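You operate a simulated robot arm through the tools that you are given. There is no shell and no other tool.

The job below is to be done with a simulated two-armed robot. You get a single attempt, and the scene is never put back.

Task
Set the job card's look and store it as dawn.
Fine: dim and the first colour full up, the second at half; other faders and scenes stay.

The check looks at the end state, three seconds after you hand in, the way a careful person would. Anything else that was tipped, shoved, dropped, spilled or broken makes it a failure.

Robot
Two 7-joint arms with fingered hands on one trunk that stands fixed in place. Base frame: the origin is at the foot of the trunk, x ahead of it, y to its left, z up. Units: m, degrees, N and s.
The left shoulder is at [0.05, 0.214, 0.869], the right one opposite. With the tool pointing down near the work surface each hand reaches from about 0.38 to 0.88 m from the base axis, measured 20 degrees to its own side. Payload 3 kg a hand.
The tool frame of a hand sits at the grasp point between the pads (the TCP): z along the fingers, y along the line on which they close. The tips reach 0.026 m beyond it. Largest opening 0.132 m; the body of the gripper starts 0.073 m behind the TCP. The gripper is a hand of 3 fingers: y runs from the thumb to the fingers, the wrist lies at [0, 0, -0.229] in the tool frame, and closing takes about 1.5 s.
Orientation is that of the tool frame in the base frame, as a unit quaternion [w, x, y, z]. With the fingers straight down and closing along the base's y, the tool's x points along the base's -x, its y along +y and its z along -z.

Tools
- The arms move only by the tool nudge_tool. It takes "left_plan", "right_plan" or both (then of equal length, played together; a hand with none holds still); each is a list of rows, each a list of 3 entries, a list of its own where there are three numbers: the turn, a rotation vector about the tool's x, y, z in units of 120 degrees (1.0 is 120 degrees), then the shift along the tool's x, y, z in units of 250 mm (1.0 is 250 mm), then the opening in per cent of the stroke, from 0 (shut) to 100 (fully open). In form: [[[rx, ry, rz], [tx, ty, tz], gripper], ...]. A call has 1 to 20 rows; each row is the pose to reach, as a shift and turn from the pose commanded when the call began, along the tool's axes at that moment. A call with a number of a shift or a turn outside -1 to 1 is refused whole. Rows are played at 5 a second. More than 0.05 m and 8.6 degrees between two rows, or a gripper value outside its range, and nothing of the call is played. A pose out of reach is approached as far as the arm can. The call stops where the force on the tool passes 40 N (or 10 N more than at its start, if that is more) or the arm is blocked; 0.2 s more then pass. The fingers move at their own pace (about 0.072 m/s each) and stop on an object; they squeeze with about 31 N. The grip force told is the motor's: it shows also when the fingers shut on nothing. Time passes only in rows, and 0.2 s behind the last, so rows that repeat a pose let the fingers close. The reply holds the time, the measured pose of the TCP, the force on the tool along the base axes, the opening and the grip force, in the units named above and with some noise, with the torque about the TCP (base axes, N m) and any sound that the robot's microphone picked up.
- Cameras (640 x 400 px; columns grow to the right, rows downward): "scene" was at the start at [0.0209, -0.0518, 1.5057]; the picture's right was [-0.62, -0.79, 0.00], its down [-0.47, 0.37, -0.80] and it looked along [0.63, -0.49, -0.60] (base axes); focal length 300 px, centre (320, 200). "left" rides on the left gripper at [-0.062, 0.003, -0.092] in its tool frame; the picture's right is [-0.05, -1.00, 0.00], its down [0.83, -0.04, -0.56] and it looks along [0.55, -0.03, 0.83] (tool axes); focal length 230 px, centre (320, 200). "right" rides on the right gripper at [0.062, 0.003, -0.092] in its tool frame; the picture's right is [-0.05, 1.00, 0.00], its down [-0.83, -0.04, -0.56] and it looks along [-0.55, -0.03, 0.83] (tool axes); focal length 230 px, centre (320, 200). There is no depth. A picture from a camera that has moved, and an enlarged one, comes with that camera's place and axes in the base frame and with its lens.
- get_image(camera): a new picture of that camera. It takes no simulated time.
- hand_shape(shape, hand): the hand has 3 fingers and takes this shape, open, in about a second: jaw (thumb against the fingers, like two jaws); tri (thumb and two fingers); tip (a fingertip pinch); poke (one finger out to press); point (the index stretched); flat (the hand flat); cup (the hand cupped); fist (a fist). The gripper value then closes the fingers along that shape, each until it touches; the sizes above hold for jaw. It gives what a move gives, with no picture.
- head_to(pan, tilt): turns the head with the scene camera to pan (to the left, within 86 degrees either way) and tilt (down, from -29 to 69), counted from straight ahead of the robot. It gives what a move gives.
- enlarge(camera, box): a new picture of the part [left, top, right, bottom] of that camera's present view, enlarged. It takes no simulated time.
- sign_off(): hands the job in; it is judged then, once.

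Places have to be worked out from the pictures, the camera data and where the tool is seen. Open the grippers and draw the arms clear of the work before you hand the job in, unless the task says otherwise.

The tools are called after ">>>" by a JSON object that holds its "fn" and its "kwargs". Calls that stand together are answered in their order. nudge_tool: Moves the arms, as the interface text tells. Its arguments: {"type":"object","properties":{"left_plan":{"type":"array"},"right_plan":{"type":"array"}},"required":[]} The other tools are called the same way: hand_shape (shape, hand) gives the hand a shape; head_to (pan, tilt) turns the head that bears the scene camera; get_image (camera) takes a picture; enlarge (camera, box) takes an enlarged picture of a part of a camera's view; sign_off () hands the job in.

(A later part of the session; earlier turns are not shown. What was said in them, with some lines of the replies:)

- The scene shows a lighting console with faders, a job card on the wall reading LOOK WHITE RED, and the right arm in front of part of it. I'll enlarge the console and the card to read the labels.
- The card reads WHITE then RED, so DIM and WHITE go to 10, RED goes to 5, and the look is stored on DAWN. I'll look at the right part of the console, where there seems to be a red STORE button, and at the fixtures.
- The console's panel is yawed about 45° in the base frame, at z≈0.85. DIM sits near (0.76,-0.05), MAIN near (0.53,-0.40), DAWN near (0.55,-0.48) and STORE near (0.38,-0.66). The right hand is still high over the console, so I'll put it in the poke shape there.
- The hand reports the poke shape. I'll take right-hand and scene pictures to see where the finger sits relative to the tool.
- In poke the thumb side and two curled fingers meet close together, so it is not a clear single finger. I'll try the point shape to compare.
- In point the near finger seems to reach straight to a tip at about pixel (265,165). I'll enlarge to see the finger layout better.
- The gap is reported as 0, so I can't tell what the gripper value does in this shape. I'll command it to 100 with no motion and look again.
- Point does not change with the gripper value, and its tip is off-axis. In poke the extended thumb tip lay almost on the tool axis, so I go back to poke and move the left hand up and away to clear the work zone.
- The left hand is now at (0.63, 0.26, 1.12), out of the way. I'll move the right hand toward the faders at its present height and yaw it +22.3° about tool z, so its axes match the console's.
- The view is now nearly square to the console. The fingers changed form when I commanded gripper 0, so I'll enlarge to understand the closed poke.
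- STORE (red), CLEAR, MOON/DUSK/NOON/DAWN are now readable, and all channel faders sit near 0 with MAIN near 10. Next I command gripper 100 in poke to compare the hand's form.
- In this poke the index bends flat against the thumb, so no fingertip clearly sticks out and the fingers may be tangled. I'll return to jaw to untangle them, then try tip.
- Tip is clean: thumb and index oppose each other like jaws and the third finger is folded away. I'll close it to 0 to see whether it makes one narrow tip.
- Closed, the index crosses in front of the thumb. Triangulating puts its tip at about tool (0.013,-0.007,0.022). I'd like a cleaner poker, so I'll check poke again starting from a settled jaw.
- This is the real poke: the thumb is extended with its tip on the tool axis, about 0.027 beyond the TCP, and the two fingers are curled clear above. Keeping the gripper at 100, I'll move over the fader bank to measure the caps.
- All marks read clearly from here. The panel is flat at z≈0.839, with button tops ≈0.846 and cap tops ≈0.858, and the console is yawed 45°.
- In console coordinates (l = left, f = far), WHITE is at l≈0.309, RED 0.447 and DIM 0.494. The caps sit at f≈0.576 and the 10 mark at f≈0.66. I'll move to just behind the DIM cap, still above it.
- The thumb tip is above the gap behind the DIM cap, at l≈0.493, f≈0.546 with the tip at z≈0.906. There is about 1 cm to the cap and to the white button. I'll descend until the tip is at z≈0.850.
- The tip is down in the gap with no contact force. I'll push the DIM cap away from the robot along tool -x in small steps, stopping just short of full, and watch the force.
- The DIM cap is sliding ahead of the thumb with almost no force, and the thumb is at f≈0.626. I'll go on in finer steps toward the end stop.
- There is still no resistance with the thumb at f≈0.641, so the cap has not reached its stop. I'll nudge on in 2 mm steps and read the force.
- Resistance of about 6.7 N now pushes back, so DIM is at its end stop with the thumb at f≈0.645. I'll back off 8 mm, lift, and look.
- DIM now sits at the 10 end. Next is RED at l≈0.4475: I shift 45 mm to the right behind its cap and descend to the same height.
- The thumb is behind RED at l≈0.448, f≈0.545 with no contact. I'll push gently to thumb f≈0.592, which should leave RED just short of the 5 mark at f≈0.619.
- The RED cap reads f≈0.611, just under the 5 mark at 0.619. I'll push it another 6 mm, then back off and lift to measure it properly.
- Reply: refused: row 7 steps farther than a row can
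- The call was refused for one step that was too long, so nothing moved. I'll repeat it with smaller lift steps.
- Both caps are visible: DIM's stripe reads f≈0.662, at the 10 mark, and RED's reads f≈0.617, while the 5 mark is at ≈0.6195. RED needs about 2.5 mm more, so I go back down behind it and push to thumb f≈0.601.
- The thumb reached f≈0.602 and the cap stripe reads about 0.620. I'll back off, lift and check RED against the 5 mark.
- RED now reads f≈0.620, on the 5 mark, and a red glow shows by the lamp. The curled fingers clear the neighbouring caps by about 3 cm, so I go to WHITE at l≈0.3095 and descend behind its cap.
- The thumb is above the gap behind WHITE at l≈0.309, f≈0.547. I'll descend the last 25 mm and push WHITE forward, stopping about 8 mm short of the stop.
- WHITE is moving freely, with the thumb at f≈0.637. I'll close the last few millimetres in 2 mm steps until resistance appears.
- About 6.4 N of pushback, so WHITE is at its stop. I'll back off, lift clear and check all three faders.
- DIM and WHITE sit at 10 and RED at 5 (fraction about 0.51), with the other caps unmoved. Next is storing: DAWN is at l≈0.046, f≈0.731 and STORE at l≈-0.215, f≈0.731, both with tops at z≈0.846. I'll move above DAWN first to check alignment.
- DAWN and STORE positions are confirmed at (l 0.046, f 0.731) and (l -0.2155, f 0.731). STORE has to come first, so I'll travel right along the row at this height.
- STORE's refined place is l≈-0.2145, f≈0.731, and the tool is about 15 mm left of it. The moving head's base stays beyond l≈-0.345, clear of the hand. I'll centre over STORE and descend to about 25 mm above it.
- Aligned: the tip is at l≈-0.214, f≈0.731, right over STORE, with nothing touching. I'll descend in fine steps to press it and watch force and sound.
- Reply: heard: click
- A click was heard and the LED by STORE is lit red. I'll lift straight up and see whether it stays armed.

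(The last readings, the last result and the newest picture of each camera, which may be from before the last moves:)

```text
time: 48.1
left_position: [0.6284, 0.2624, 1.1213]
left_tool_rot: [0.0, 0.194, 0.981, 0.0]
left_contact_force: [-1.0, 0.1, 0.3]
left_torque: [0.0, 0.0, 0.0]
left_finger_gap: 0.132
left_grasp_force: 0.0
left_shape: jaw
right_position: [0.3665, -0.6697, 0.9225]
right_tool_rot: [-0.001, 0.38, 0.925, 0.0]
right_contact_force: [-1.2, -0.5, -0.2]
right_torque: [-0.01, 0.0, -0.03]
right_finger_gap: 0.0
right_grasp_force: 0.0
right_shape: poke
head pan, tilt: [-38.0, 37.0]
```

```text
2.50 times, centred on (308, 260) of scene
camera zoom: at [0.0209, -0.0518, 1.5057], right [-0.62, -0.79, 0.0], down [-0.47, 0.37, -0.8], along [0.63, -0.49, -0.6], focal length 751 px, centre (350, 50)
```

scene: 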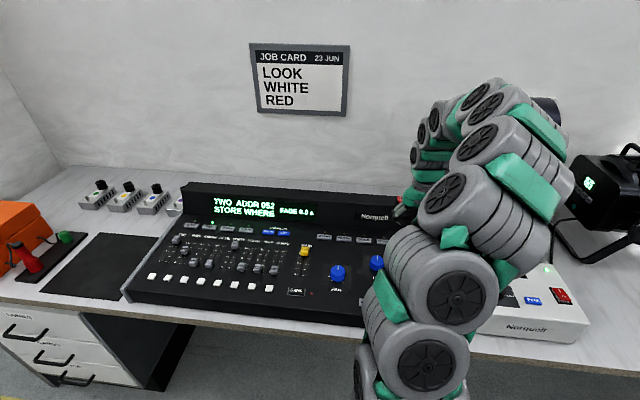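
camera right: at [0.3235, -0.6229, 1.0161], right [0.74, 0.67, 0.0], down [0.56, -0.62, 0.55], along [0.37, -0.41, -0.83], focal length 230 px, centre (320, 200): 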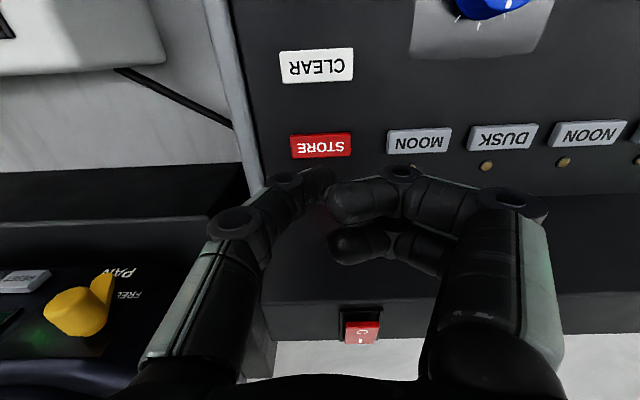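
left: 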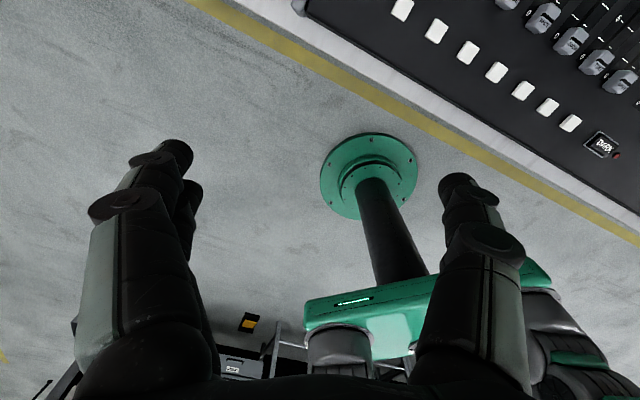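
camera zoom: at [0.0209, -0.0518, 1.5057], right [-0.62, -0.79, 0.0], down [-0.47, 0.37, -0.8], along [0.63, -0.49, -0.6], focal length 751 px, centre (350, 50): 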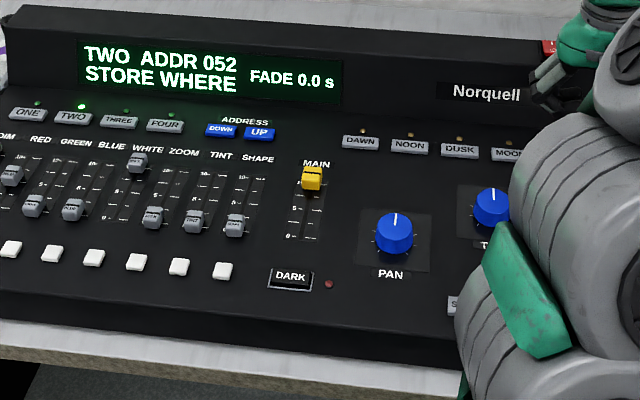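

The display now says STORE WHERE. I'll move left along the button row toward DAWN, slightly higher.

>>> {"fn": "nudge_tool", "kwargs": {"right_plan": [[[0, 0, 0], [0, 0.16, -0.06], 100], [[0, 0, 0], [0, 0.34, -0.06], 100], [[0, 0, 0], [0, 0.52, -0.06], 100], [[0, 0, 0], [0, 0.7, -0.06], 100], [[0, 0, 0], [0, 0.88, -0.06], 100], [[0, 0, 0], [0, 1.0, -0.06], 100]]}}

>>> {"fn": "get_image", "kwargs": {"camera": "right"}}

>>> {"fn": "enlarge", "kwargs": {"camera": "scene", "box": [180, 180, 436, 340]}}

```text
time: 49.5
left_position: [0.6288, 0.2623, 1.1215]
left_tool_rot: [0.0, 0.194, 0.981, 0.0]
left_contact_force: [0.3, -0.3, -1.0]
left_torque: [-0.01, 0.02, 0.02]
left_finger_gap: 0.1319
left_grasp_force: 0.0
left_shape: jaw
right_position: [0.5404, -0.4899, 0.9352]
right_tool_rot: [0.0, 0.381, 0.925, 0.001]
right_contact_force: [1.2, -0.7, 0.7]
right_torque: [0.0, -0.01, 0.0]
right_finger_gap: 0.0003
right_grasp_force: 0.0
right_shape: poke
head pan, tilt: [-38.0, 37.0]
```

```text
taken
camera right: at [0.4984, -0.4442, 1.0298], right [0.74, 0.67, 0.0], down [0.56, -0.61, 0.55], along [0.37, -0.41, -0.83], focal length 230 px, centre (320, 200)
```

right: 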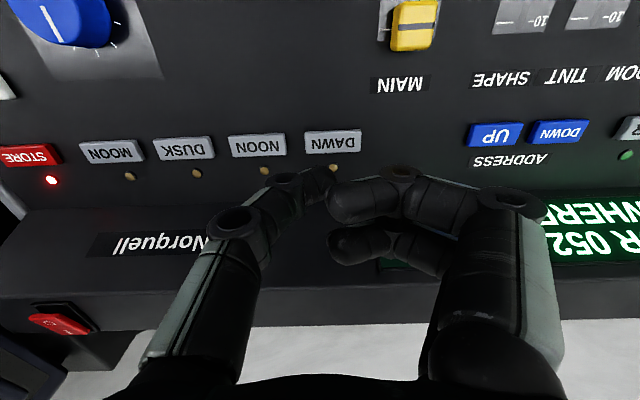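

```text
2.50 times, centred on (308, 260) of scene
camera zoom: at [0.021, -0.0518, 1.5057], right [-0.62, -0.79, 0.0], down [-0.47, 0.37, -0.8], along [0.63, -0.49, -0.6], focal length 751 px, centre (350, 50)
```

zoom: 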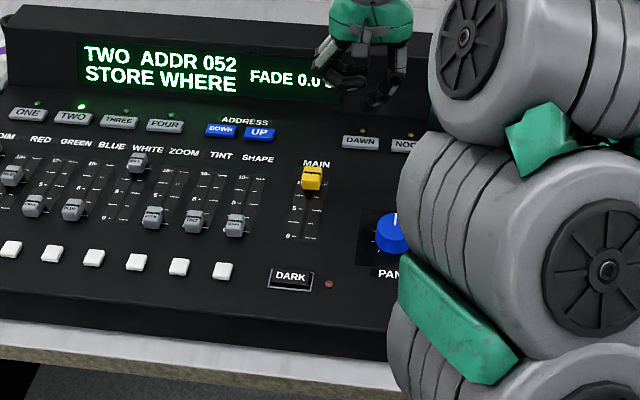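

The STORE LED is still on. DAWN is 10 mm left and about 2 mm further than the tool. I'll centre on it and press down to the depth that clicked on STORE.

>>> {"fn": "nudge_tool", "kwargs": {"right_plan": [[[0, 0, 0], [-0.008, 0.04, 0.08], 100], [[0, 0, 0], [-0.008, 0.04, 0.17], 100], [[0, 0, 0], [-0.008, 0.04, 0.22], 100], [[0, 0, 0], [-0.008, 0.04, 0.24], 100], [[0, 0, 0], [-0.008, 0.04, 0.25], 100], [[0, 0, 0], [-0.008, 0.04, 0.257], 100], [[0, 0, 0], [-0.008, 0.04, 0.257], 100]]}}

>>> {"fn": "get_image", "kwargs": {"camera": "right"}}

>>> {"fn": "enlarge", "kwargs": {"camera": "scene", "box": [180, 180, 436, 340]}}

```text
time: 51.1
left_position: [0.6282, 0.262, 1.1217]
left_tool_rot: [0.0, 0.193, 0.981, 0.0]
left_contact_force: [-0.2, 0.2, -0.8]
left_torque: [0.0, -0.01, -0.01]
left_finger_gap: 0.1318
left_grasp_force: 0.1
left_shape: jaw
right_position: [0.5487, -0.4839, 0.8728]
right_tool_rot: [0.0, 0.381, 0.925, 0.0]
right_contact_force: [0.3, -0.4, 1.9]
right_torque: [-0.02, -0.01, -0.01]
right_finger_gap: 0.0
right_grasp_force: 0.2
right_shape: poke
head pan, tilt: [-38.0, 37.0]
heard: click
```

```text
taken
camera right: at [0.5074, -0.4386, 0.9663], right [0.74, 0.67, 0.0], down [0.56, -0.61, 0.55], along [0.37, -0.41, -0.83], focal length 230 px, centre (320, 200)
```

right: 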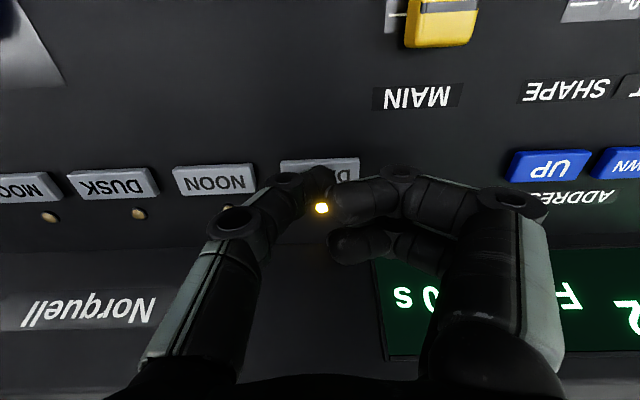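

```text
2.50 times, centred on (308, 260) of scene
camera zoom: at [0.0209, -0.0518, 1.5057], right [-0.62, -0.79, 0.0], down [-0.47, 0.37, -0.8], along [0.63, -0.49, -0.6], focal length 751 px, centre (350, 50)
```

zoom: 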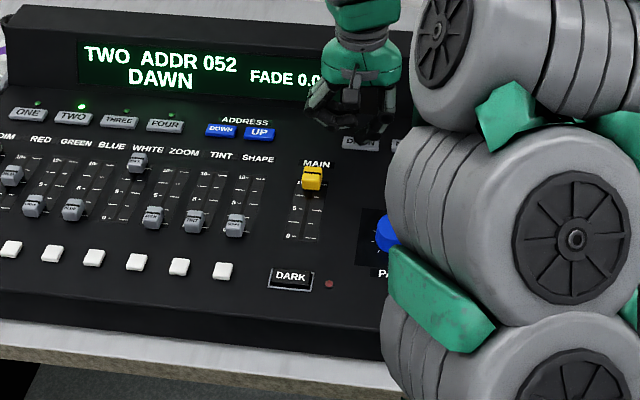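

Click heard, the DAWN LED is lit and the display reads DAWN, so the look is stored. I'll lift straight up off the button and move well clear.

>>> {"fn": "nudge_tool", "kwargs": {"right_plan": [[[0, 0, 0], [0, 0, -0.06], 100], [[0, 0, 0], [0, 0, -0.2], 100], [[0, 0, 0], [0, 0, -0.38], 100], [[0, 0, 0], [0, 0, -0.56], 100], [[0, 0, 0], [0.03, -0.06, -0.74], 100], [[0, 0, 0], [0.06, -0.16, -0.85], 100], [[0, 0, 0], [0.06, -0.16, -0.85], 100]]}}

>>> {"fn": "get_image", "kwargs": {"camera": "right"}}

>>> {"fn": "get_image", "kwargs": {"camera": "scene"}}

>>> {"fn": "enlarge", "kwargs": {"camera": "scene", "box": [120, 170, 376, 330]}}

```text
time: 52.7
left_position: [0.6285, 0.261, 1.1219]
left_tool_rot: [0.0, 0.194, 0.981, 0.0]
left_contact_force: [-0.9, 0.1, 0.3]
left_torque: [0.02, -0.04, -0.04]
left_finger_gap: 0.132
left_grasp_force: 0.0
left_shape: jaw
right_position: [0.5083, -0.5004, 1.0849]
right_tool_rot: [0.0, 0.379, 0.925, 0.0]
right_contact_force: [0.0, -0.1, -0.2]
right_torque: [-0.01, 0.01, -0.01]
right_finger_gap: 0.0001
right_grasp_force: 0.1
right_shape: poke
head pan, tilt: [-38.0, 37.0]
```

```text
taken
camera right: at [0.4663, -0.4546, 1.1784], right [0.74, 0.67, 0.0], down [0.56, -0.61, 0.55], along [0.37, -0.41, -0.83], focal length 230 px, centre (320, 200)
```

right: 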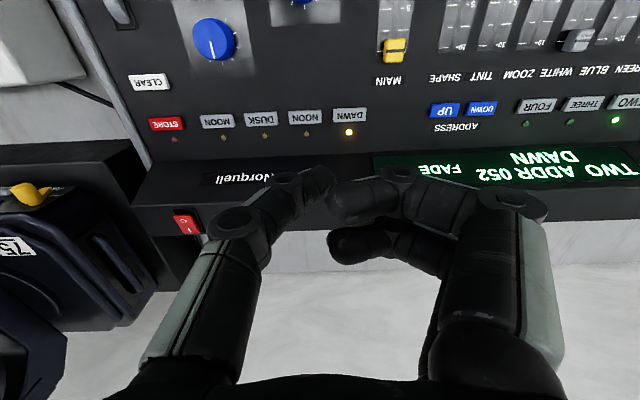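

```text
taken
```

scene: 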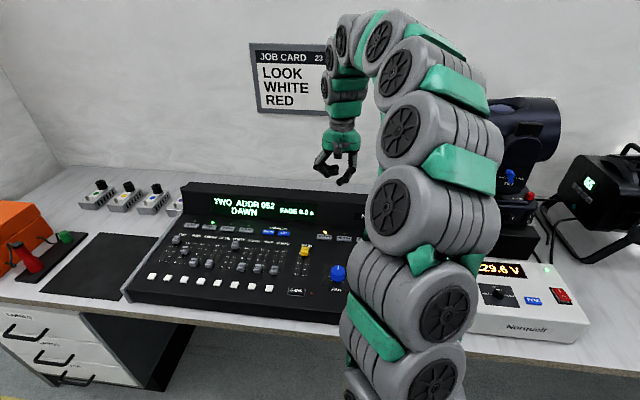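

```text
2.50 times, centred on (248, 250) of scene
camera zoom: at [0.0209, -0.0518, 1.5057], right [-0.62, -0.79, 0.0], down [-0.47, 0.37, -0.8], along [0.63, -0.49, -0.6], focal length 751 px, centre (500, 75)
```

zoom: 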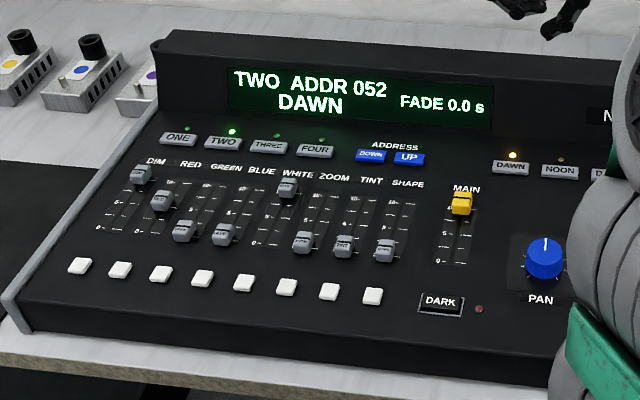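

Display reads TWO ADDR 052 DAWN with the DAWN LED on. DIM and WHITE are full, RED is at half, and the other faders, knobs and MAIN are unmoved. I'll open the right hand in jaw shape, well above everything.

>>> {"fn": "hand_shape", "kwargs": {"shape": "jaw", "hand": "right"}}

>>> {"fn": "nudge_tool", "kwargs": {"right_plan": [[[0, 0, 0], [0.1, -0.1, -0.05], 100], [[0, 0, 0], [0.2, -0.2, -0.1], 100], [[0, 0, 0], [0.2, -0.2, -0.1], 100], [[0, 0, 0], [0.2, -0.2, -0.1], 100]]}}

>>> {"fn": "get_image", "kwargs": {"camera": "scene"}}

>>> {"fn": "get_image", "kwargs": {"camera": "right"}}

```text
time: 53.6
left_position: [0.6278, 0.2618, 1.1212]
left_tool_rot: [0.0, 0.193, 0.981, 0.0]
left_contact_force: [0.0, 0.0, 0.4]
left_torque: [0.02, 0.0, -0.02]
left_finger_gap: 0.1319
left_grasp_force: 0.1
left_shape: jaw
right_position: [0.5084, -0.5007, 1.0852]
right_tool_rot: [0.0, 0.38, 0.925, 0.0]
right_contact_force: [-0.5, -0.4, -1.7]
right_torque: [0.01, 0.0, 0.0]
right_finger_gap: 0.1317
right_grasp_force: 0.0
right_shape: jaw
head pan, tilt: [-38.0, 37.0]
```

```text
time: 54.6
left_position: [0.6285, 0.2623, 1.1211]
left_tool_rot: [0.0, 0.194, 0.981, 0.0]
left_contact_force: [-0.5, 0.4, -0.2]
left_torque: [0.0, -0.01, 0.01]
left_finger_gap: 0.1318
left_grasp_force: 0.0
left_shape: jaw
right_position: [0.4372, -0.5039, 1.1122]
right_tool_rot: [0.0, 0.379, 0.925, 0.0]
right_contact_force: [1.4, -0.5, -0.5]
right_torque: [0.03, 0.0, 0.0]
right_finger_gap: 0.1319
right_grasp_force: 0.0
right_shape: jaw
head pan, tilt: [-38.0, 37.0]
```

```text
taken
```

scene: 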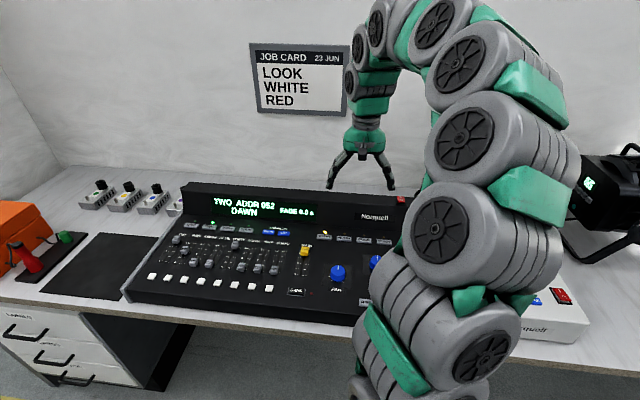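

```text
taken
camera right: at [0.3954, -0.4578, 1.2048], right [0.74, 0.67, 0.0], down [0.56, -0.61, 0.55], along [0.37, -0.41, -0.83], focal length 230 px, centre (320, 200)
```

right: 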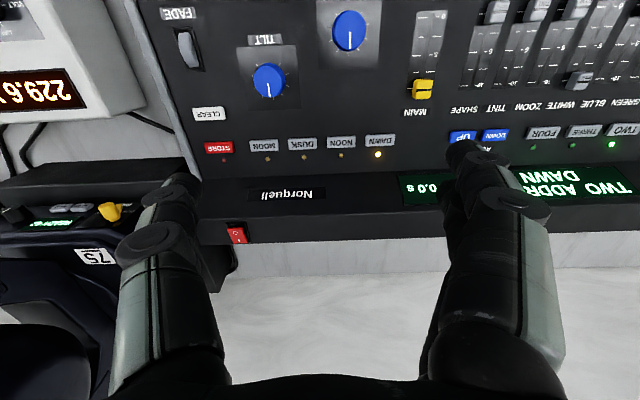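

Both hands are open and high above the work. The console shows DAWN with its LED lit, the STORE LED is off and nothing else was disturbed, so I'm handing the job in.

>>> {"fn": "sign_off", "kwargs": {}}

```text
The job is handed in.
```

The job card's look is set on the console and stored as DAWN, and the job is handed in.

- **Faders:** DIM and WHITE are pushed to their end stops at 10. RED sits at the 5 mark; I measured it at about 51% of its travel.
- **Storing:** I pressed STORE, the display asked "STORE WHERE", and I pressed DAWN. Both presses clicked. The display then read "TWO ADDR 052 DAWN" with the DAWN light on and the STORE light off.
- **Left alone:** I touched no other faders, scenes or knobs, and they looked unchanged in the last pictures. I saw nothing else moved or knocked.

Both hands were open and clear above the bench when I handed in.
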